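You operate a simulated robot arm through the tools that you are given. There is no shell and no other tool.

Carry out the task below with a simulated robot arm. There is one attempt and no reset: what you move stays moved.

TASK
Weave two rows: the lever on the white LEVER card first, then the lever on the yellow one.
Fine: one lever a row; beat each row in; press the yellow release button once at the end.

Only the result counts: the job must be done as asked and must still hold three seconds after the hand-in. Knocking over, shifting, dropping, spilling or breaking anything else fails it.

THE ROBOT
A 6-joint arm with a three-finger gripper, fixed in place. Base frame: the origin is at the foot of the arm, x ahead of it, y to its left, z up; the work surface is at about z = 808. Units: mm, degrees, N and s.
Its first joint turns from -166.0 to 166.0 degrees. Payload 4.89 kg.
The tool frame sits at the grasp point between the pads (the TCP): z along the fingers, y along the line on which they close. The tips reach 30 mm beyond it. The gripper opens to 164 mm. The gripper's body begins 125 mm behind the TCP.
Orientation is that of the tool frame in the base frame, as a unit quaternion [x, y, z, w]. With the fingers straight down and closing along the base's y, the tool's x points along the base's -x, its y along +y and its z along -z.

THE INTERFACE
- The arm moves only by the tool step_arm. Its argument "commands" is one flat list of numbers, 7 for each row, row after row: the shift along the base's x, y, z in mm, then the turn, a rotation vector about the base's x, y, z in degrees, then the opening, from 0 (shut) to 1 (fully open). In form: [tx, ty, tz, wx, wy, wz, grip, tx, ty, tz, wx, wy, wz, grip, ...]. A call has 1 to 20 rows; each row is the pose to reach, as a shift and turn from the pose commanded when the call began. A row lasts 0.2 s, in which the tool goes at most 50 mm and 8.6 degrees; a call with a longer step from one row to the next is refused whole, and so is a gripper value outside its range. Where a pose cannot be reached the arm comes as near as it can. A force on the tool above 60 N (or 10 N above the force at the start of the call, whichever is more), or a blocked arm, ends the call early, and 0.2 s more pass. The fingers move at their own pace (about 108 mm/s each) and stop on an object; they squeeze with about 27 N. The grip force told is the motor's: it shows also when the fingers shut on nothing. Time passes only in rows, and 0.2 s behind the last, so rows that repeat a pose let the fingers close. The reply holds the time, the measured pose of the TCP, the force on the tool along the base axes, the opening and the grip force, in the units named above and with some noise, with the torque about the TCP (base axes, N m) and any sound that the robot's microphone picked up.
- Cameras (640 x 400 px; columns grow to the right, rows downward): "scene" is fixed at [220.5, 649.4, 1845.9]; the picture's right is [-0.42, -0.91, 0.00], its down [-0.67, 0.31, -0.67] and it looks along [0.61, -0.29, -0.74] (base axes); focal length 293 px, centre (320, 200). "wrist" rides on the gripper at [76, -2, -152] in the tool frame; the picture's right is [0.02, 1.00, 0.00], its down [-0.88, 0.02, -0.47] and it looks along [-0.47, 0.01, 0.88] (tool axes); focal length 247 px, centre (320, 200). There is no depth. A picture from a camera that has moved, and an enlarged one, comes with that camera's place and axes in the base frame and with its lens.
- get_image(camera): a new picture of that camera. It takes no simulated time.
- lift_body(by): slides the trunk up (or, below 0, down) by that many mm; the arm rides with it, the base frame stays. It gives what a move gives, with no picture.
- enlarge(camera, box): a new picture of the part [left, top, right, bottom] of that camera's present view, enlarged. It takes no simulated time.
- sign_off(): hands the job in; it is judged then, once.

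Nothing tells you positions but the pictures and the camera data. Unless the task says otherwise, let go and move clear before handing in.

The tools are called as name(argument=value, ...) on one line, values as JSON. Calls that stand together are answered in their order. step_arm: Moves the arm, as the interface text tells. Its arguments: {"type":"object","properties":{"commands":{"type":"array","items":{"type":"number"}}},"required":["commands"]} The other tools are called the same way: lift_body (by) slides the trunk up or down; get_image (camera) takes a picture; enlarge (camera, box) takes an enlarged picture of a part of a camera's view; sign_off () hands the job in.

At the start:

```text
time: 0.0
tcp_pos: [562.4, 322.7, 1565.8]
tcp_rot: [0.0, 1.0, 0.0, -0.001]
contact_force: [-0.8, 0.5, -0.6]
torque: [-0.01, -0.01, -0.05]
grip_width: 163.8
gripper_force: 0.1
trunk travel left (down, up): [-300.0, 90.0]
```

scene: 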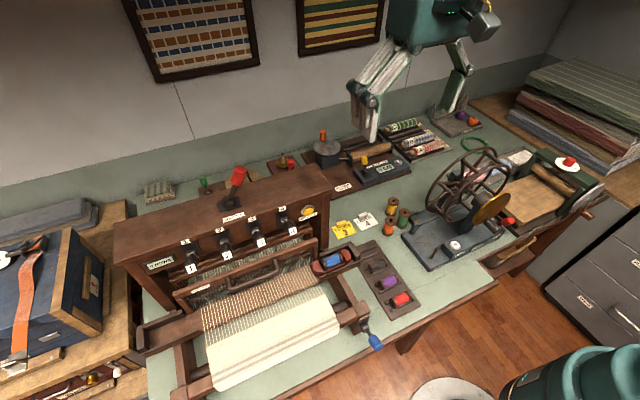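
wrist: 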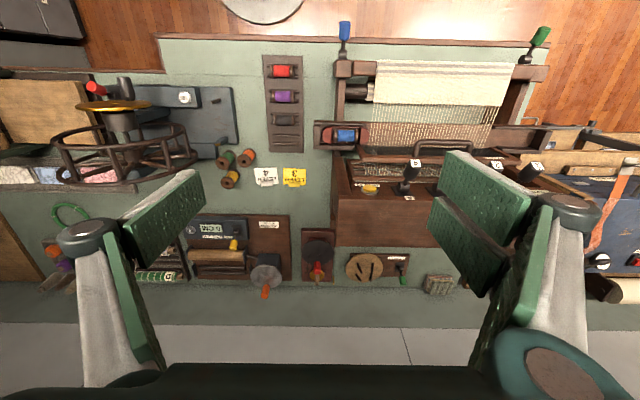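

I see a table loom with numbered levers on its castle, a beater with a handle, a shuttle, and white/yellow LEVER cards. I'll look closer before moving.

enlarge(camera="scene", box=[320, 200, 400, 250])

enlarge(camera="scene", box=[130, 160, 340, 290])

enlarge(camera="scene", box=[130, 230, 430, 400])

enlarge(camera="wrist", box=[300, 40, 580, 215])

enlarge(camera="wrist", box=[240, 150, 320, 200])

```text
8.00 times, centred on (360, 225) of scene
camera zoom: at [220.5, 649.4, 1845.9], right [-0.42, -0.91, 0.0], down [-0.67, 0.31, -0.67], along [0.61, -0.29, -0.74], focal length 2341 px, centre (0, 0)
```

zoom: 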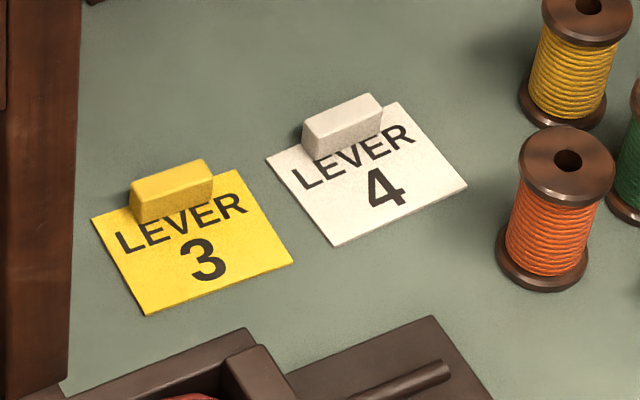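

```text
3.05 times, centred on (235, 225) of scene
camera zoom: at [220.5, 649.4, 1845.9], right [-0.42, -0.91, 0.0], down [-0.67, 0.31, -0.67], along [0.61, -0.29, -0.74], focal length 892 px, centre (579, 124)
```

zoom: 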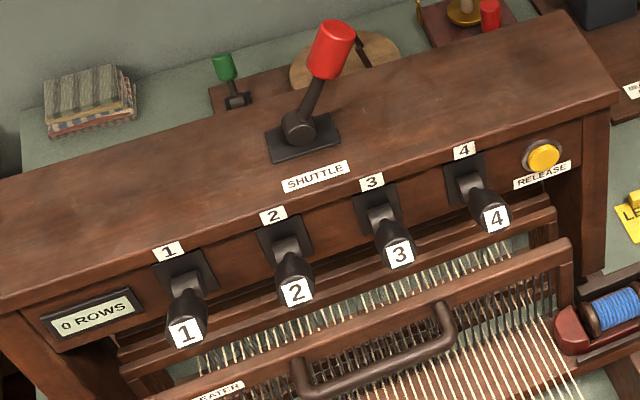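

```text
2.13 times, centred on (280, 315) of scene
camera zoom: at [220.5, 649.4, 1845.9], right [-0.42, -0.91, 0.0], down [-0.67, 0.31, -0.67], along [0.61, -0.29, -0.74], focal length 624 px, centre (405, -45)
```

zoom: 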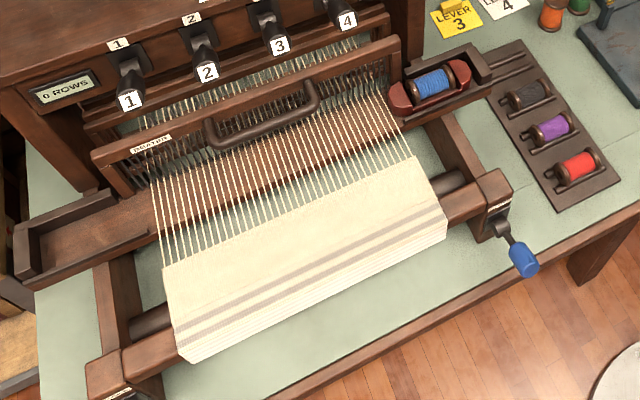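

```text
2.29 times, centred on (440, 128) of wrist
camera zoom: at [486.4, 320.2, 1718.6], right [-0.02, 1.0, 0.0], down [0.88, 0.02, 0.47], along [0.47, 0.01, -0.88], focal length 564 px, centre (46, 366)
```

zoom: 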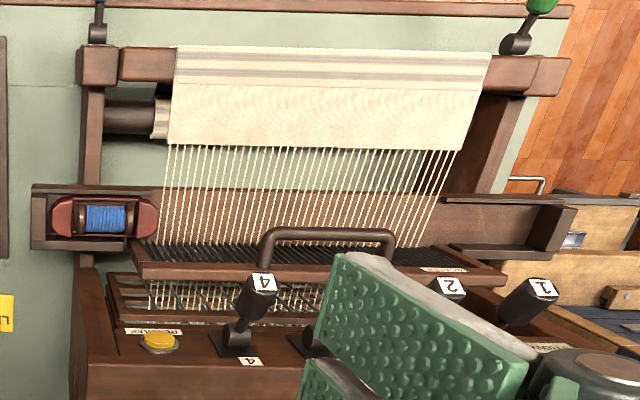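

```text
8.00 times, centred on (280, 175) of wrist
camera zoom: at [486.4, 320.2, 1718.6], right [-0.02, 1.0, 0.0], down [0.88, 0.02, 0.47], along [0.47, 0.01, -0.88], focal length 1976 px, centre (640, 400)
```

zoom: 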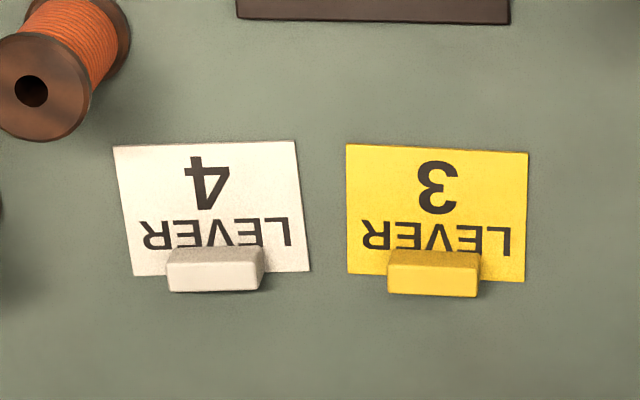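

White card = LEVER 4 (first), yellow card = LEVER 3 (second); the loom lies to the left (y ≈ 520–850), its levers at z ≈ 1230. I'll close the fingers and move above and in front of the loom to look with the wrist camera.

step_arm(commands=[-10, 40, 0, 0, 0, 0, 0.5, -20, 80, 0, 0, 0, 0, 0, -30, 120, 0, 0, 0, 0, 0, -40, 160, 0, 0, 0, 0, 0, -50, 200, 0, 0, 0, 0, 0, -60, 240, 0, 0, 0, 0, 0, -70, 270, 0, 0, 0, 0, 0, -80, 300, 0, 0, 0, 0, 0, -80, 300, 0, 0, 0, 0, 0])

```text
time: 2.0
tcp_pos: [482.1, 623.4, 1566.5]
tcp_rot: [0.0, 1.0, 0.0, 0.0]
contact_force: [0.6, 0.7, 0.5]
torque: [-0.15, -0.06, 0.01]
grip_width: 0.0
gripper_force: 26.7
trunk travel left (down, up): [-300.0, 90.0]
```

get_image(camera="wrist")

get_image(camera="scene")

```text
taken
camera wrist: at [405.8, 621.3, 1718.5], right [-0.02, 1.0, 0.0], down [0.88, 0.02, 0.47], along [0.47, 0.01, -0.88], focal length 247 px, centre (320, 200)
```

wrist: 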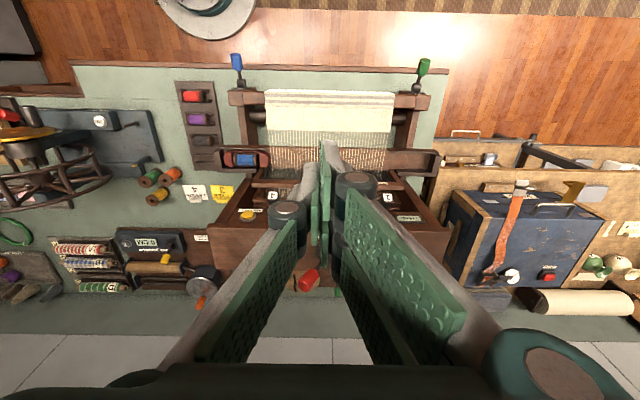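

```text
taken
```

scene: 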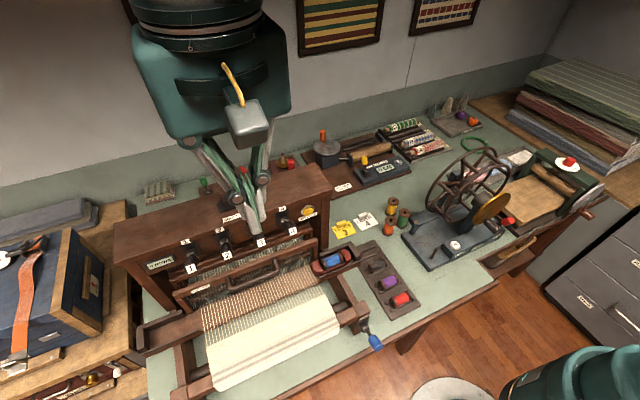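

The closed fingers block the loom's middle, so I'll shift right and lower for a side-on look at levers, shuttle knob and beater.

step_arm(commands=[0, -40, -20, 0, 0, 0, 0, -10, -80, -50, 0, 0, 0, 0, -20, -120, -80, 0, 0, 0, 0, -20, -160, -110, 0, 0, 0, 0, -20, -200, -130, 0, 0, 0, 0, -20, -230, -150, 0, 0, 0, 0, -20, -230, -150, 0, 0, 0, 0])

get_image(camera="wrist")

enlarge(camera="wrist", box=[360, 80, 640, 255])

```text
refused: row 2 steps farther than a row can; nothing moved
```

```text
taken
camera wrist: at [405.8, 621.3, 1718.5], right [-0.02, 1.0, 0.0], down [0.88, 0.02, 0.47], along [0.47, 0.01, -0.88], focal length 247 px, centre (320, 200)
```

wrist: 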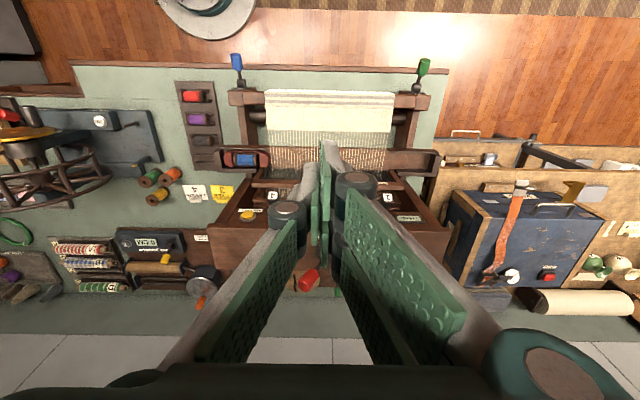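

```text
2.29 times, centred on (500, 168) of wrist
camera zoom: at [405.8, 621.3, 1718.5], right [-0.02, 1.0, 0.0], down [0.88, 0.02, 0.47], along [0.47, 0.01, -0.88], focal length 564 px, centre (-91, 274)
```

zoom: 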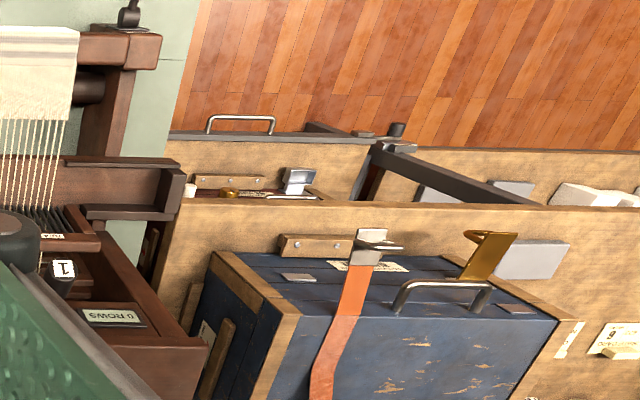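

The move was refused because one step was too long; nothing moved. I'll use smaller steps.

step_arm(commands=[-5, -33, -25, 0, 0, 0, 0, -10, -66, -50, 0, 0, 0, 0, -15, -99, -75, 0, 0, 0, 0, -20, -132, -100, 0, 0, 0, 0, -20, -165, -125, 0, 0, 0, 0, -20, -198, -150, 0, 0, 0, 0, -20, -230, -150, 0, 0, 0, 0, -20, -230, -150, 0, 0, 0, 0])

get_image(camera="wrist")

enlarge(camera="wrist", box=[360, 80, 640, 255])

```text
time: 3.8
tcp_pos: [462.7, 391.6, 1418.3]
tcp_rot: [0.0, 1.0, -0.001, 0.0]
contact_force: [-1.1, -0.7, -0.5]
torque: [0.16, -0.09, -0.01]
grip_width: 0.0
gripper_force: 26.6
trunk travel left (down, up): [-300.0, 90.0]
```

```text
taken
camera wrist: at [386.2, 389.3, 1569.8], right [-0.02, 1.0, 0.0], down [0.88, 0.02, 0.47], along [0.47, 0.01, -0.88], focal length 247 px, centre (320, 200)
```

wrist: 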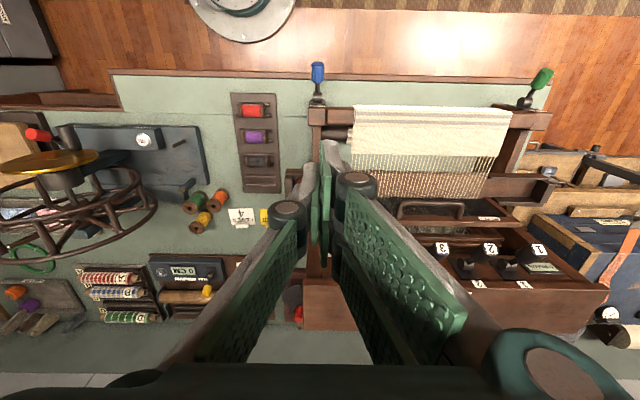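

```text
2.29 times, centred on (500, 168) of wrist
camera zoom: at [386.2, 389.3, 1569.8], right [-0.02, 1.0, 0.0], down [0.88, 0.02, 0.47], along [0.47, 0.01, -0.88], focal length 564 px, centre (-91, 274)
```

zoom: 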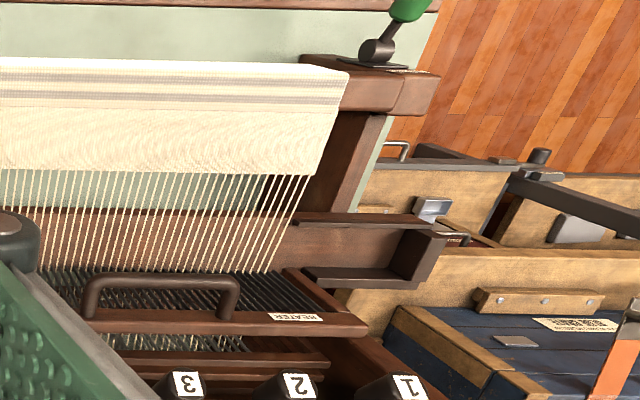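

Lever 3's label is near (655, 604, 1235) and lever 4's near (657, 520, 1231); the red shuttle knob is near (784, 607, 1355). Next I'll rise and move over the levers so the fingers don't hide them.

step_arm(commands=[0, 0, 45, 0, 0, 0, 0, 10, 30, 75, 0, 0, 0, 0, 40, 65, 80, 0, 0, 0, 0, 70, 95, 80, 0, 0, 0, 0, 100, 130, 80, 0, 0, 0, 0, 130, 160, 80, 0, 0, 0, 0, 148, 168, 80, 0, 0, 0, 0, 148, 168, 80, 0, 0, 0, 0])

get_image(camera="wrist")

enlarge(camera="wrist", box=[200, 40, 520, 240])

```text
time: 5.6
tcp_pos: [610.4, 560.0, 1496.5]
tcp_rot: [-0.001, 1.0, 0.0, 0.0]
contact_force: [0.6, 0.2, 0.0]
torque: [0.02, 0.07, -0.02]
grip_width: 0.0
gripper_force: 27.2
trunk travel left (down, up): [-300.0, 90.0]
```

```text
taken
camera wrist: at [534.8, 558.2, 1649.3], right [-0.02, 1.0, 0.0], down [0.88, 0.02, 0.47], along [0.47, 0.01, -0.88], focal length 247 px, centre (320, 200)
```

wrist: 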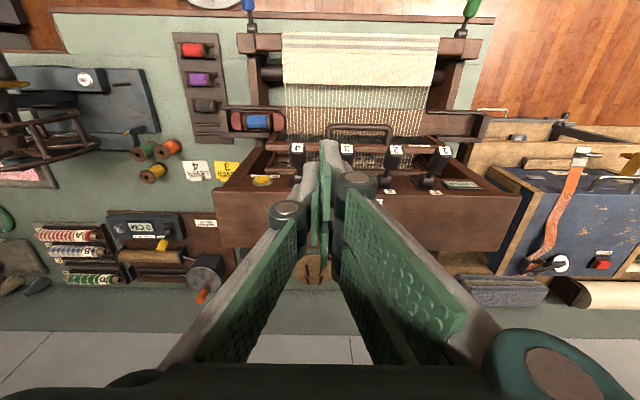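

```text
2.00 times, centred on (360, 140) of wrist
camera zoom: at [534.8, 558.2, 1649.3], right [-0.02, 1.0, 0.0], down [0.88, 0.02, 0.47], along [0.47, 0.01, -0.88], focal length 494 px, centre (240, 320)
```

zoom: 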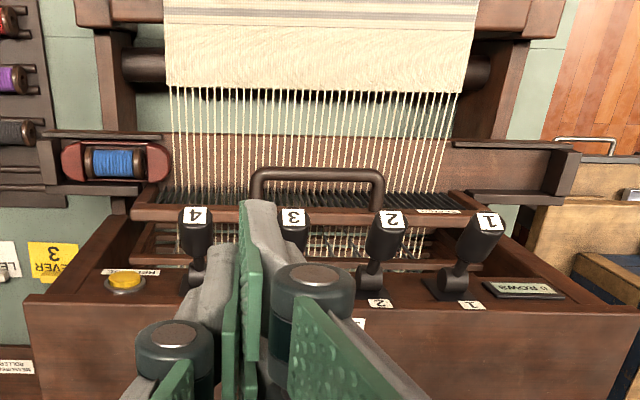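

The levers stick out toward me nearly horizontally (pivot ≈ x 718, tip ≈ x 657), and the beater handle is lower, near (653, 653, 1057). I'll zoom in on details using the scene camera.

enlarge(camera="scene", box=[240, 190, 340, 252])

enlarge(camera="scene", box=[160, 225, 350, 345])

get_image(camera="scene")

```text
6.40 times, centred on (290, 221) of scene
camera zoom: at [220.5, 649.4, 1845.9], right [-0.42, -0.91, 0.0], down [-0.67, 0.31, -0.67], along [0.61, -0.29, -0.74], focal length 1873 px, centre (512, 66)
```

zoom: 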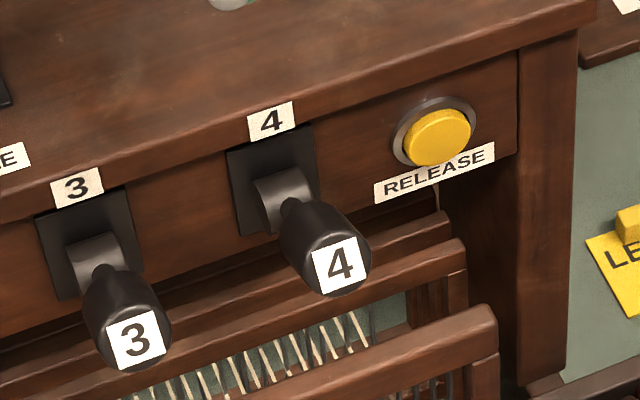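

```text
3.33 times, centred on (255, 285) of scene
camera zoom: at [220.5, 649.4, 1845.9], right [-0.42, -0.91, 0.0], down [-0.67, 0.31, -0.67], along [0.61, -0.29, -0.74], focal length 976 px, centre (537, -83)
```

zoom: 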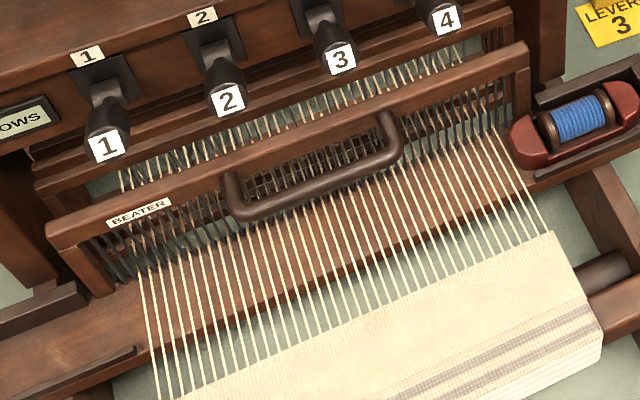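

```text
taken
```

scene: 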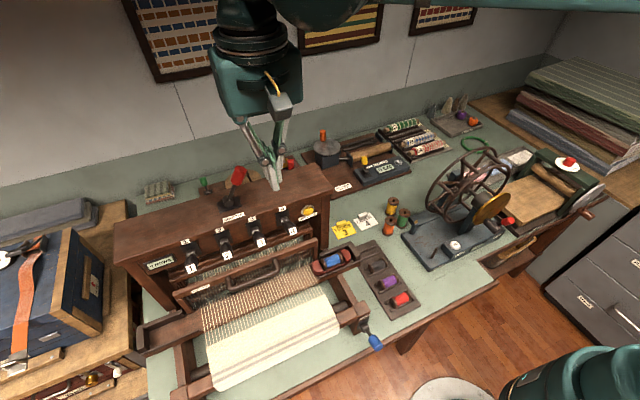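

Lever geometry is now clear: pivot ≈ (732, y, 1206), knob tip ≈ (656, y, 1235), tilted up about 20°, lever 4 at y ≈ 521. I'll go above knob 4 with closed fingers and check alignment before pressing.

step_arm(commands=[34, -20, -10, 0, 0, 0, 0, 68, -39, -30, 0, 0, 0, 0, 68, -39, -70, 0, 0, 0, 0, 68, -39, -110, 0, 0, 0, 0, 68, -39, -150, 0, 0, 0, 0, 68, -39, -180, 0, 0, 0, 0, 68, -39, -180, 0, 0, 0, 0])

get_image(camera="wrist")

enlarge(camera="scene", box=[210, 150, 350, 237])

```text
time: 7.2
tcp_pos: [679.7, 522.2, 1316.8]
tcp_rot: [0.001, 1.0, 0.0, 0.0]
contact_force: [-0.2, -0.2, -0.8]
torque: [-0.03, 0.08, -0.02]
grip_width: 0.0
gripper_force: 26.9
trunk travel left (down, up): [-300.0, 90.0]
```

```text
taken
camera wrist: at [602.2, 519.5, 1468.1], right [-0.02, 1.0, 0.0], down [0.88, 0.02, 0.47], along [0.47, 0.01, -0.88], focal length 247 px, centre (320, 200)
```

wrist: 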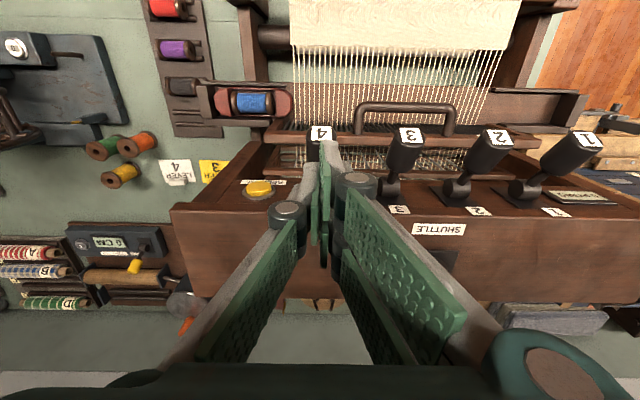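

```text
4.57 times, centred on (280, 194) of scene
camera zoom: at [220.5, 649.4, 1845.9], right [-0.42, -0.91, 0.0], down [-0.67, 0.31, -0.67], along [0.61, -0.29, -0.74], focal length 1338 px, centre (503, 230)
```

zoom: 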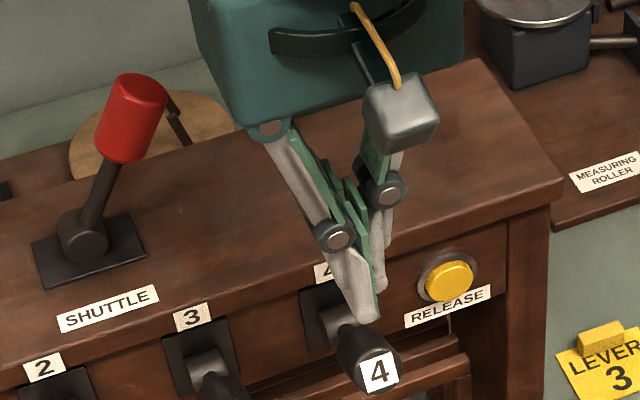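

Fingertips are right above knob 4. I'll press down slowly and let the force guard stop me.

step_arm(commands=[0, 0, -15, 0, 0, 0, 0, 0, 0, -30, 0, 0, 0, 0, 0, 0, -36, 0, 0, 0, 0, 0, 0, -42, 0, 0, 0, 0, 0, 0, -48, 0, 0, 0, 0, 0, 0, -54, 0, 0, 0, 0, 0, 0, -60, 0, 0, 0, 0, 0, 0, -66, 0, 0, 0, 0])

enlarge(camera="scene", box=[210, 150, 350, 237])

```text
time: 9.0
tcp_pos: [679.0, 520.2, 1251.5]
tcp_rot: [0.001, 1.0, 0.0, -0.001]
contact_force: [0.7, -0.3, 0.3]
torque: [0.03, 0.02, 0.04]
grip_width: 0.2
gripper_force: 27.0
trunk travel left (down, up): [-300.0, 90.0]
```

```text
4.57 times, centred on (280, 194) of scene
camera zoom: at [220.5, 649.4, 1845.9], right [-0.42, -0.91, 0.0], down [-0.67, 0.31, -0.67], along [0.61, -0.29, -0.74], focal length 1338 px, centre (503, 230)
```

zoom: 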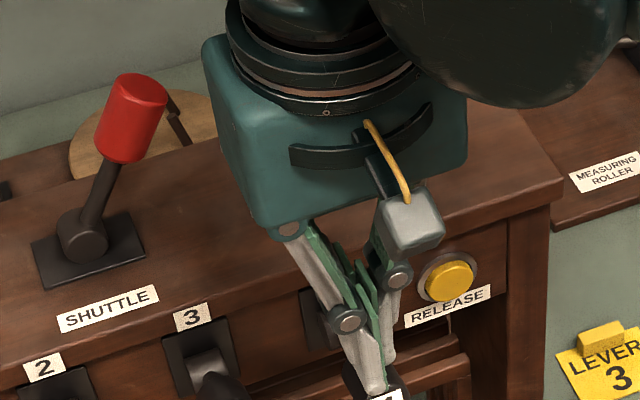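

enlarge(camera="scene", box=[240, 190, 340, 252])

enlarge(camera="wrist", box=[250, 50, 450, 175])

```text
6.40 times, centred on (290, 221) of scene
camera zoom: at [220.5, 649.4, 1845.9], right [-0.42, -0.91, 0.0], down [-0.67, 0.31, -0.67], along [0.61, -0.29, -0.74], focal length 1873 px, centre (512, 66)
```

zoom: 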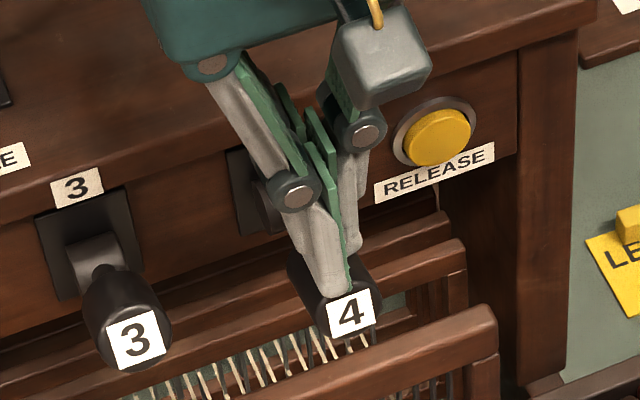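

```text
3.20 times, centred on (350, 112) of wrist
camera zoom: at [602.3, 519.0, 1402.9], right [-0.02, 1.0, 0.0], down [0.88, 0.02, 0.47], along [0.47, 0.01, -0.88], focal length 790 px, centre (224, 480)
```

zoom: 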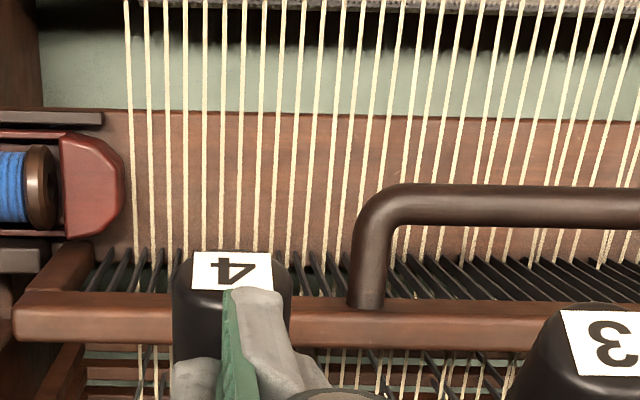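

Lever 4 is moving down with little force. Continuing down.

step_arm(commands=[0, 0, -5, 0, 0, 0, 0, 0, 0, -10, 0, 0, 0, 0, 0, 0, -15, 0, 0, 0, 0, 0, 0, -20, 0, 0, 0, 0, 0, 0, -25, 0, 0, 0, 0, 0, 0, -30, 0, 0, 0, 0])

enlarge(camera="scene", box=[240, 190, 340, 252])

```text
time: 10.4
tcp_pos: [678.9, 521.3, 1220.0]
tcp_rot: [0.0, 1.0, 0.0, 0.0]
contact_force: [1.3, -0.6, 2.0]
torque: [-0.02, -0.04, -0.03]
grip_width: 0.0
gripper_force: 27.2
trunk travel left (down, up): [-300.0, 90.0]
```

```text
6.40 times, centred on (290, 221) of scene
camera zoom: at [220.5, 649.4, 1845.9], right [-0.42, -0.91, 0.0], down [-0.67, 0.31, -0.67], along [0.61, -0.29, -0.74], focal length 1873 px, centre (512, 66)
```

zoom: 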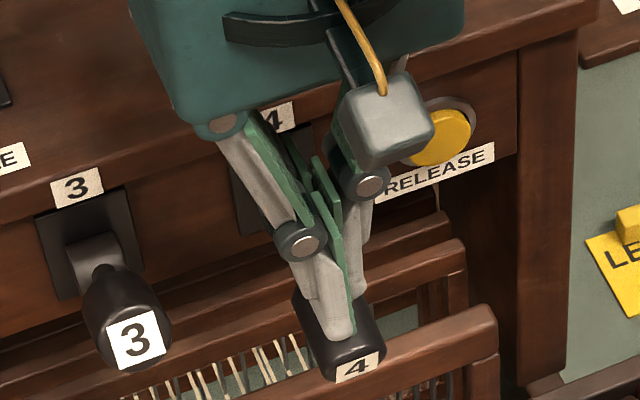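

step_arm(commands=[0, 0, -4, 0, 0, 0, 0, 0, 0, -8, 0, 0, 0, 0, 0, 0, -12, 0, 0, 0, 0, 0, 0, -16, 0, 0, 0, 0, 0, 0, -20, 0, 0, 0, 0])

enlarge(camera="scene", box=[240, 190, 340, 252])

```text
time: 11.6
tcp_pos: [675.9, 521.2, 1207.2]
tcp_rot: [-0.001, 1.0, 0.0, 0.0]
contact_force: [-14.6, -6.3, 38.5]
torque: [-0.11, -0.8, -0.17]
grip_width: 0.2
gripper_force: 26.6
trunk travel left (down, up): [-300.0, 90.0]
stopped in row 5: the force on the tool passed its limit at 66 N (the readings are from after the stop); the commanded pose is now the measured one
```

```text
6.40 times, centred on (290, 221) of scene
camera zoom: at [220.5, 649.4, 1845.9], right [-0.42, -0.91, 0.0], down [-0.67, 0.31, -0.67], along [0.61, -0.29, -0.74], focal length 1873 px, centre (512, 66)
```

zoom: 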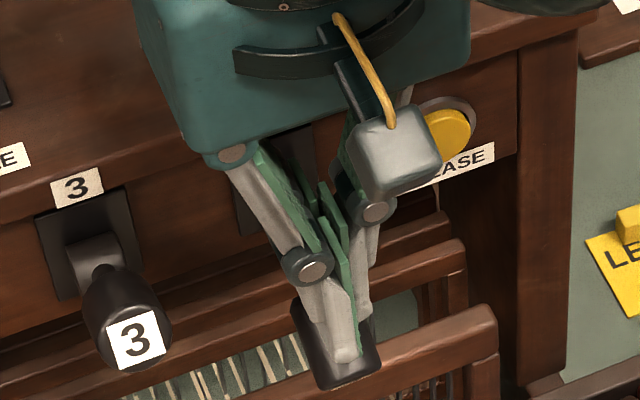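

Lever 4 hit its stop. I'll lift off and see whether it stays down.

step_arm(commands=[0, 0, 10, 0, 0, 0, 0, 0, 0, 40, 0, 0, 0, 0, 0, 0, 80, 0, 0, 0, 0, 0, 0, 120, 0, 0, 0, 0, -10, 0, 160, 0, 0, 0, 0, -40, 10, 190, 0, 0, 0, 0, -40, 10, 190, 0, 0, 0, 0])

enlarge(camera="scene", box=[160, 170, 360, 295])

get_image(camera="wrist")

```text
time: 13.2
tcp_pos: [637.2, 532.4, 1396.2]
tcp_rot: [0.001, 1.0, 0.0, 0.001]
contact_force: [-0.5, 0.5, 1.2]
torque: [0.07, -0.19, -0.03]
grip_width: 0.0
gripper_force: 26.9
trunk travel left (down, up): [-300.0, 90.0]
```

```text
3.20 times, centred on (260, 232) of scene
camera zoom: at [220.5, 649.4, 1845.9], right [-0.42, -0.91, 0.0], down [-0.67, 0.31, -0.67], along [0.61, -0.29, -0.74], focal length 936 px, centre (512, 96)
```

zoom: 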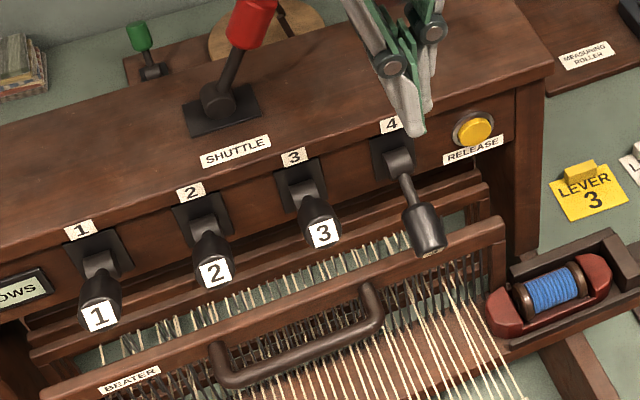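

```text
taken
camera wrist: at [560.4, 529.7, 1547.2], right [-0.02, 1.0, 0.0], down [0.88, 0.02, 0.47], along [0.47, 0.01, -0.88], focal length 247 px, centre (320, 200)
```

wrist: 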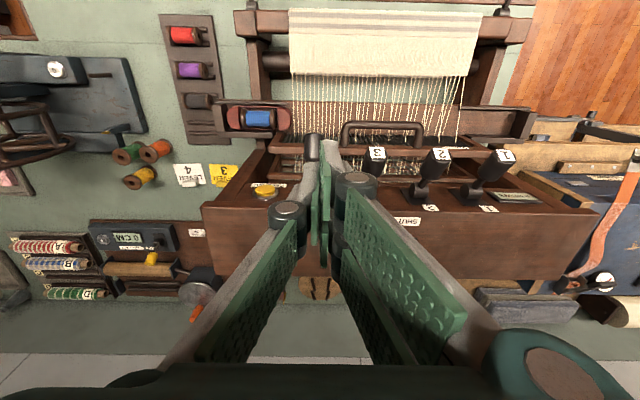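

Lever 4 stays down and the shed opened. Next is the shuttle knob, which leans to the right near (780, 606, 1355), so I'll push it left (+y). I'll tilt the tool forward for reach and look first.

step_arm(commands=[0, 0, 20, 0, -8, 0, 0, 0, -10, 40, 0, -16, 0, 0, 0, -10, 50, 0, -24, 0, 0, 0, -10, 50, 0, -32, 0, 0, 0, -10, 50, 0, -40, 0, 0, 0, -10, 50, 0, -40, 0, 0])

get_image(camera="wrist")

get_image(camera="scene")

```text
time: 14.6
tcp_pos: [636.4, 522.4, 1444.8]
tcp_rot: [-0.001, 0.94, 0.001, 0.342]
contact_force: [-1.1, -0.1, 0.3]
torque: [0.03, -0.08, 0.0]
grip_width: 0.0
gripper_force: 26.7
trunk travel left (down, up): [-300.0, 90.0]
```

```text
taken
camera wrist: at [480.6, 520.0, 1511.8], right [-0.02, 1.0, -0.01], down [0.37, 0.02, 0.93], along [0.93, 0.01, -0.37], focal length 247 px, centre (320, 200)
```

wrist: 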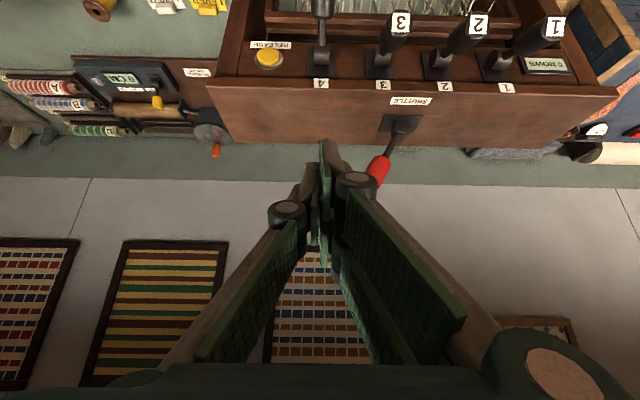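

```text
taken
```

scene: 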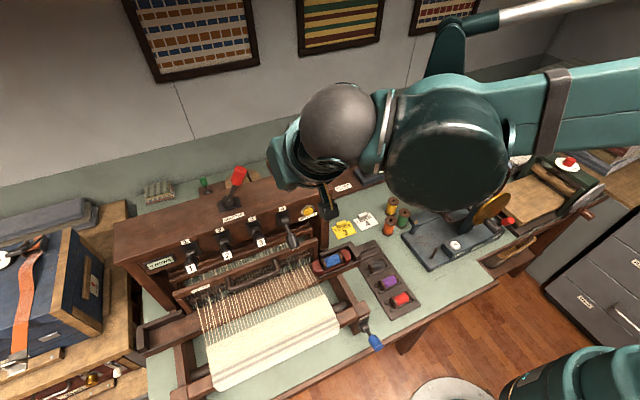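

The knob is at about (790, 606, 1344) with its pivot at (798, 648, 1255). I'll place the closed fingers just right of it, then push to the left.

step_arm(commands=[40, 10, -10, 0, 0, 0, 0, 80, 20, -30, 0, 0, 0, 0, 115, 30, -60, 0, 0, 0, 0, 148, 33, -95, 0, 0, 0, 0, 148, 33, -95, 0, 0, 0, 0])

get_image(camera="wrist")

enlarge(camera="scene", box=[160, 130, 360, 255])

```text
time: 15.8
tcp_pos: [788.1, 554.6, 1347.9]
tcp_rot: [-0.001, 0.94, 0.001, 0.341]
contact_force: [1.4, 0.7, -0.5]
torque: [-0.09, 0.06, -0.07]
grip_width: 0.2
gripper_force: 26.9
trunk travel left (down, up): [-300.0, 90.0]
```

```text
taken
camera wrist: at [631.9, 553.0, 1416.0], right [-0.02, 1.0, -0.01], down [0.37, 0.02, 0.93], along [0.93, 0.01, -0.37], focal length 247 px, centre (320, 200)
```

wrist: 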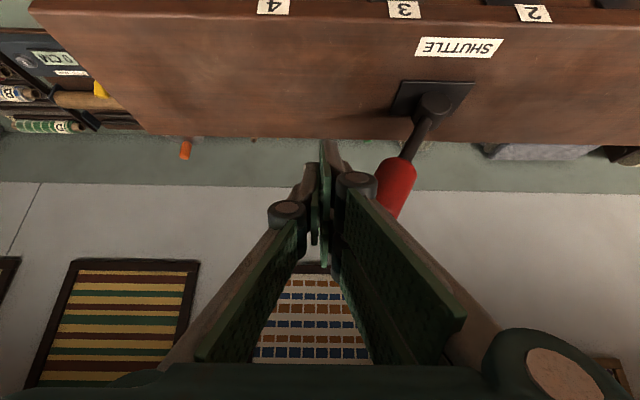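

```text
3.20 times, centred on (260, 192) of scene
camera zoom: at [220.5, 649.4, 1845.9], right [-0.42, -0.91, 0.0], down [-0.67, 0.31, -0.67], along [0.61, -0.29, -0.74], focal length 936 px, centre (512, 224)
```

zoom: 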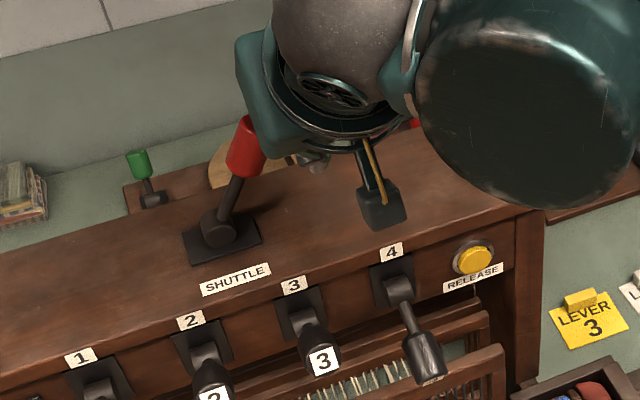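

Fingers are just right of the knob. Pushing it left.

step_arm(commands=[0, 8, 0, 0, 0, 0, 0, 0, 16, 0, 0, 0, 0, 0, 0, 24, 0, 0, 0, 0, 0, 0, 32, 0, 0, 0, 0, 0, 0, 40, 0, 0, 0, 0, 0, 0, 48, 0, 0, 0, 0, 0, 0, 56, 0, 0, 0, 0, 0, 0, 64, 0, 0, 0, 0, 0, 0, 72, 0, 0, 0, 0, 0, 0, 80, 0, 0, 0, 0, 0])

get_image(camera="wrist")

enlarge(camera="scene", box=[120, 130, 400, 305])

```text
time: 17.1
tcp_pos: [785.5, 592.7, 1356.0]
tcp_rot: [0.002, 0.939, -0.001, 0.343]
contact_force: [-15.0, -17.1, 36.6]
torque: [0.76, -0.46, 0.08]
grip_width: 0.0
gripper_force: 26.8
trunk travel left (down, up): [-300.0, 90.0]
stopped in row 6: the force on the tool passed its limit at 66 N (the readings are from after the stop); the commanded pose is now the measured one
```

```text
taken
camera wrist: at [629.2, 590.4, 1421.9], right [-0.01, 1.0, -0.01], down [0.37, 0.02, 0.93], along [0.93, 0.01, -0.37], focal length 247 px, centre (320, 200)
```

wrist: 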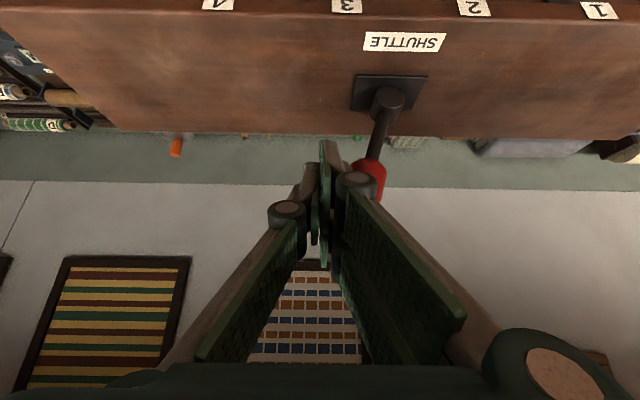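

```text
2.29 times, centred on (260, 218) of scene
camera zoom: at [220.5, 649.4, 1845.9], right [-0.42, -0.91, 0.0], down [-0.67, 0.31, -0.67], along [0.61, -0.29, -0.74], focal length 669 px, centre (457, 160)
```

zoom: 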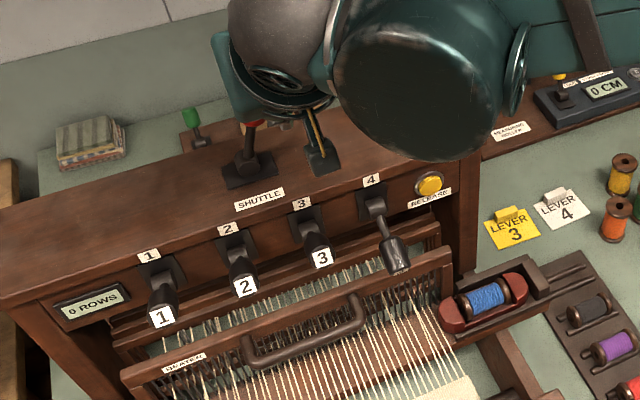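

The shuttle lever moved partway but the wider finger knuckle rode against the knob. I'll back off, raise so only the fingertips touch, and push again.

step_arm(commands=[0, -12, 0, 0, 0, 0, 0, -6, -20, 6, 0, 0, 0, 0, -14, -20, 12, 0, 0, 0, 0, -14, -20, 12, 0, 0, 0, 0])

enlarge(camera="wrist", box=[240, 40, 480, 240])

```text
time: 18.1
tcp_pos: [772.4, 573.9, 1363.5]
tcp_rot: [0.0, 0.939, -0.001, 0.343]
contact_force: [-2.4, -2.6, 3.2]
torque: [-0.01, -0.01, -0.05]
grip_width: 0.0
gripper_force: 27.0
trunk travel left (down, up): [-300.0, 90.0]
```

```text
2.00 times, centred on (360, 140) of wrist
camera zoom: at [616.5, 573.6, 1430.7], right [-0.01, 1.0, -0.02], down [0.37, 0.02, 0.93], along [0.93, 0.01, -0.37], focal length 494 px, centre (240, 320)
```

zoom: 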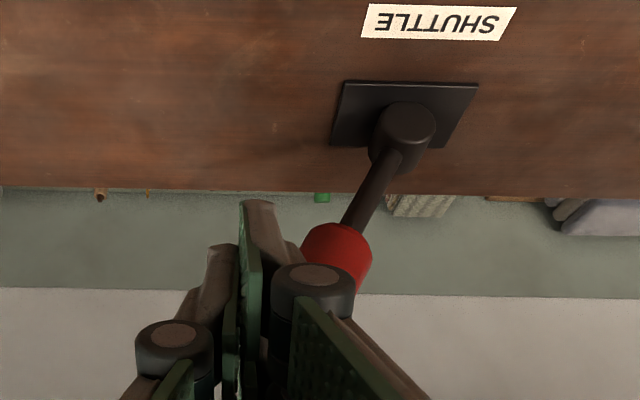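

The lever springs back with my finger, and the finger knuckle flares out in y. I'll back off and roll the gripper 90° about its own axis so its thin side does the pushing.

step_arm(commands=[-5, -30, 15, 0, 0, 0, 0, -10, -50, 40, -5.2, 0, 6.2, 0, -10, -50, 50, -10.4, 0, 12.4, 0, -10, -50, 50, -15.6, 0, 18.6, 0, -10, -50, 50, -20.8, 0, 24.8, 0, -10, -50, 50, -26, 0, 31, 0, -10, -50, 50, -31.2, 0, 37.2, 0, -10, -50, 50, -36.4, 0, 43.4, 0, -10, -50, 50, -41.6, 0, 49.6, 0, -10, -50, 50, -46.8, 0, 55.8, 0, -10, -50, 50, -52, 0, 62, 0, -10, -50, 50, -57.9, 0, 68.9, 0, -10, -50, 50, -57.9, 0, 68.9, 0])

get_image(camera="wrist")

get_image(camera="scene")

```text
refused: row 12 steps farther than a row can; nothing moved
```

```text
taken
camera wrist: at [616.5, 573.6, 1430.7], right [-0.01, 1.0, -0.02], down [0.37, 0.02, 0.93], along [0.93, 0.01, -0.37], focal length 247 px, centre (320, 200)
```

wrist: 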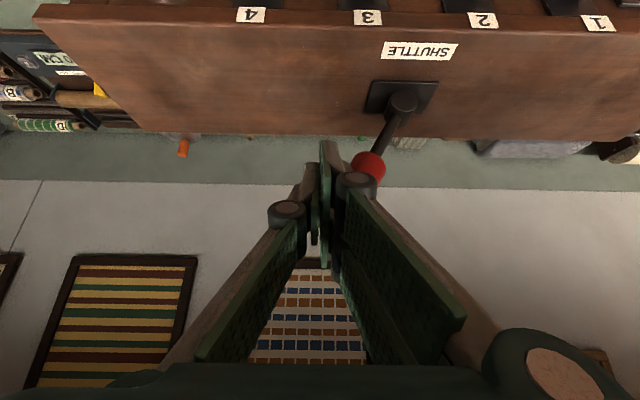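

```text
taken
```

scene: 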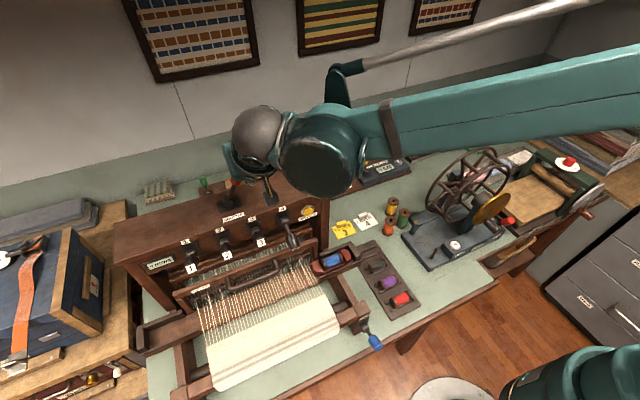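

Refused for one roll step that was too long; I'll redo it with even steps.

step_arm(commands=[-5, -30, 15, 0, 0, 0, 0, -10, -50, 40, -5.2, 0, 6.2, 0, -10, -50, 50, -10.4, 0, 12.4, 0, -10, -50, 50, -15.6, 0, 18.6, 0, -10, -50, 50, -20.8, 0, 24.8, 0, -10, -50, 50, -26, 0, 31, 0, -10, -50, 50, -31.2, 0, 37.2, 0, -10, -50, 50, -36.4, 0, 43.4, 0, -10, -50, 50, -41.6, 0, 49.6, 0, -10, -50, 50, -46.8, 0, 55.8, 0, -10, -50, 50, -52, 0, 62, 0, -10, -50, 50, -57.2, 0, 68.2, 0, -10, -50, 50, -57.9, 0, 68.9, 0])

get_image(camera="wrist")

get_image(camera="scene")

```text
time: 20.9
tcp_pos: [764.0, 526.1, 1413.6]
tcp_rot: [0.664, -0.664, 0.243, -0.244]
contact_force: [0.2, 0.5, 0.6]
torque: [-0.02, 0.01, -0.01]
grip_width: 0.0
gripper_force: 27.0
trunk travel left (down, up): [-300.0, 90.0]
```

```text
taken
camera wrist: at [667.0, 448.8, 1530.5], right [-0.76, -0.02, -0.65], down [-0.32, 0.88, 0.35], along [0.56, 0.47, -0.68], focal length 247 px, centre (320, 200)
```

wrist: 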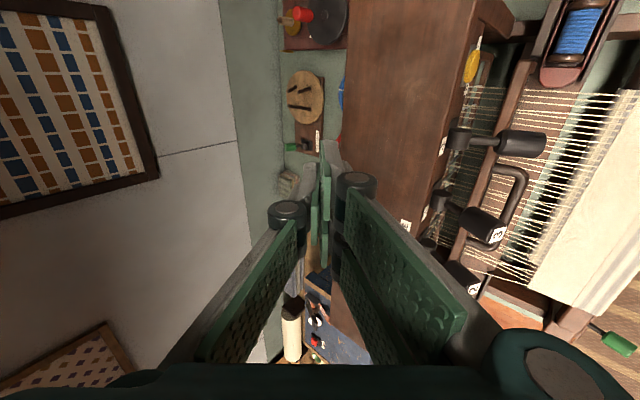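

```text
taken
```

scene: 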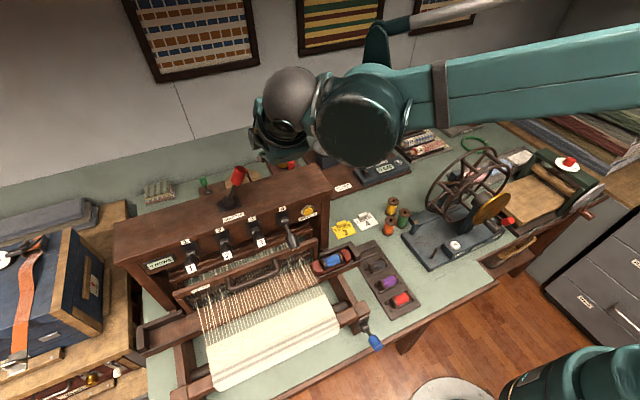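

Now I'll lower beside the knob (still on its right) and push left with the flat side.

step_arm(commands=[18, 0, -30, 0, 0, 0, 0, 18, 25, -64, 0, 0, 0, 0, 18, 32, -64, 0, 0, 0, 0, 18, 40, -64, 0, 0, 0, 0, 18, 48, -64, 0, 0, 0, 0, 18, 56, -64, 0, 0, 0, 0, 18, 64, -64, 0, 0, 0, 0, 18, 72, -64, 0, 0, 0, 0, 18, 80, -64, 0, 0, 0, 0, 18, 88, -64, 0, 0, 0, 0, 18, 96, -64, 0, 0, 0, 0])

get_image(camera="wrist")

get_image(camera="scene")

```text
time: 23.3
tcp_pos: [781.6, 622.3, 1349.3]
tcp_rot: [-0.664, 0.664, -0.242, 0.243]
contact_force: [0.2, -0.8, -0.2]
torque: [0.0, 0.01, 0.02]
grip_width: 0.1
gripper_force: 26.7
trunk travel left (down, up): [-300.0, 90.0]
```

```text
taken
camera wrist: at [685.1, 544.5, 1466.4], right [-0.76, -0.02, -0.65], down [-0.32, 0.88, 0.35], along [0.56, 0.47, -0.68], focal length 247 px, centre (320, 200)
```

wrist: 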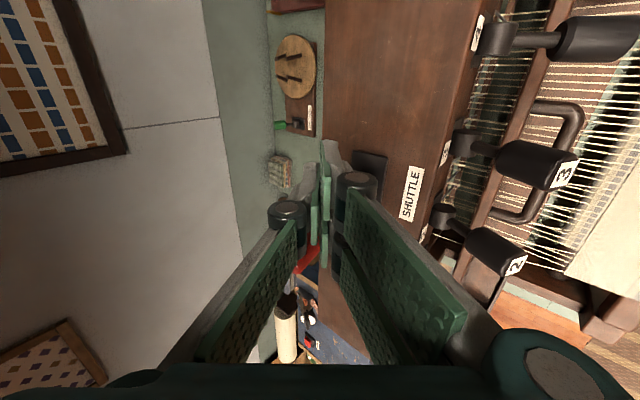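

```text
taken
```

scene: 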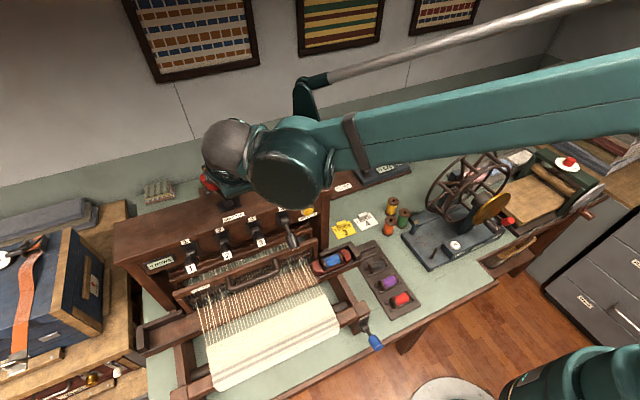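

Works smoothly now; the knob is past vertical. Continuing to its stop.

step_arm(commands=[0, 7, 0, 0, 0, 0, 0, 0, 14, 0, 0, 0, 0, 0, 0, 21, 0, 0, 0, 0, 0, 0, 28, 0, 0, 0, 0, 0, 0, 35, 0, 0, 0, 0, 0, 0, 42, 0, 0, 0, 0, 0, 0, 49, 0, 0, 0, 0, 0, 0, 56, 0, 0, 0, 0, 0, 0, 63, 0, 0, 0, 0, 0])

get_image(camera="scene")

```text
time: 24.4
tcp_pos: [780.7, 643.2, 1348.9]
tcp_rot: [-0.662, 0.667, -0.245, 0.239]
contact_force: [-6.9, -22.9, -0.9]
torque: [-0.43, -0.13, -0.1]
grip_width: 0.0
gripper_force: 26.8
trunk travel left (down, up): [-300.0, 90.0]
stopped in row 5: the force on the tool passed its limit at 68 N (the readings are from after the stop); the commanded pose is now the measured one
```

```text
taken
```

scene: 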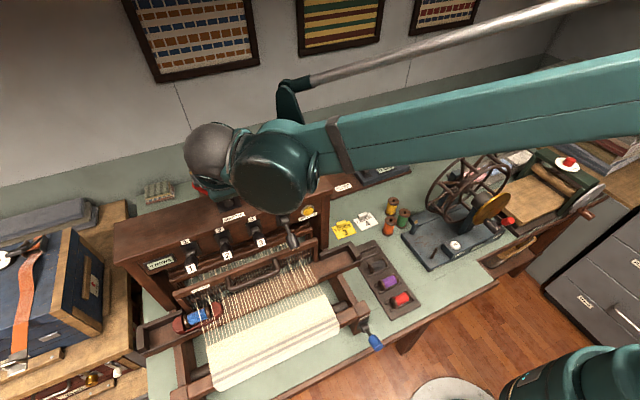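

The shuttle has flown to the left box. I'll back away and inspect.

step_arm(commands=[0, -30, 0, 0, 0, 0, 0, -10, -60, 20, 0, 0, 0, 0, -40, -85, 50, 0, 0, 0, 0, -80, -90, 75, 0, 0, 0, 0, -120, -90, 90, 0, 0, 0, 0, -160, -90, 100, 0, 0, 0, 0, -160, -90, 100, 0, 0, 0, 0])

enlarge(camera="scene", box=[110, 150, 360, 306])

get_image(camera="wrist")

```text
time: 26.0
tcp_pos: [619.8, 557.9, 1448.4]
tcp_rot: [-0.663, 0.666, -0.244, 0.238]
contact_force: [-1.6, -0.5, 0.8]
torque: [0.02, -0.06, 0.03]
grip_width: 0.0
gripper_force: 26.3
trunk travel left (down, up): [-300.0, 90.0]
```

```text
2.56 times, centred on (235, 228) of scene
camera zoom: at [220.5, 649.4, 1845.9], right [-0.42, -0.91, 0.0], down [-0.67, 0.31, -0.67], along [0.61, -0.29, -0.74], focal length 749 px, centre (538, 128)
```

zoom: 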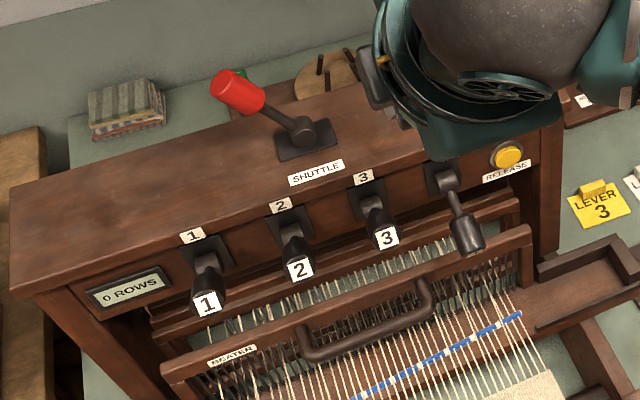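

```text
taken
camera wrist: at [522.8, 481.0, 1565.9], right [-0.77, -0.02, -0.64], down [-0.31, 0.88, 0.35], along [0.56, 0.47, -0.68], focal length 247 px, centre (320, 200)
```

wrist: 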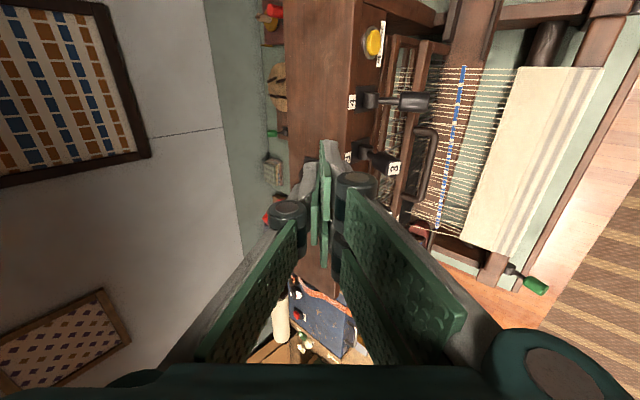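

The blue weft is laid; now I must beat it with the beater handle at roughly (653, 653, 1057). I'll move in front of and above the handle and look at it closely.

step_arm(commands=[-30, 20, -20, 0, 0, 0, 0.2, -60, 40, -50, 0, 0, 0, 0.2, -80, 60, -85, 0, 0, 0, 0.2, -80, 80, -125, 0, 0, 0, 0.2, -80, 88, -170, 0, 0, 0, 0.2, -80, 88, -215, 0, 0, 0, 0.2, -80, 88, -260, 0, 0, 0, 0.2, -80, 88, -290, 0, 0, 0, 0.2, -80, 88, -290, 0, 0, 0, 0.2])

get_image(camera="wrist")

get_image(camera="scene")

```text
time: 28.0
tcp_pos: [542.5, 643.9, 1156.3]
tcp_rot: [-0.664, 0.665, -0.245, 0.24]
contact_force: [1.0, 1.7, -0.7]
torque: [-0.08, -0.01, -0.08]
grip_width: 33.0
gripper_force: 0.1
trunk travel left (down, up): [-300.0, 90.0]
```

```text
taken
camera wrist: at [444.6, 569.5, 1275.2], right [-0.77, -0.02, -0.64], down [-0.31, 0.88, 0.35], along [0.56, 0.47, -0.68], focal length 247 px, centre (320, 200)
```

wrist: 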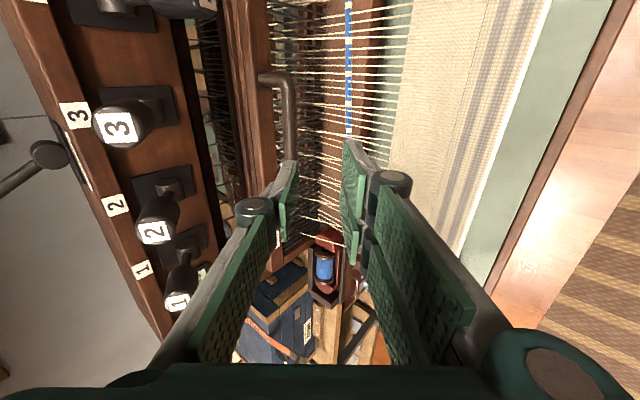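

```text
taken
```

scene: 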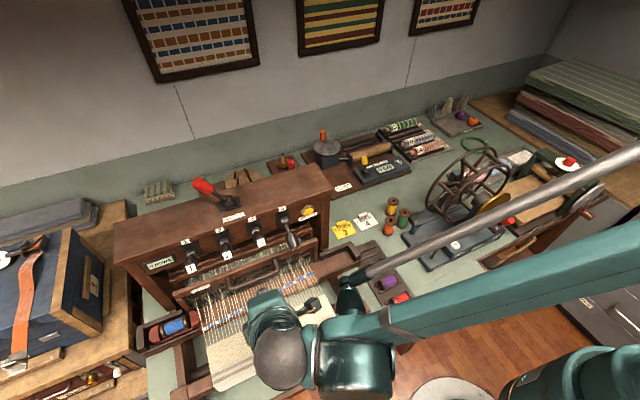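

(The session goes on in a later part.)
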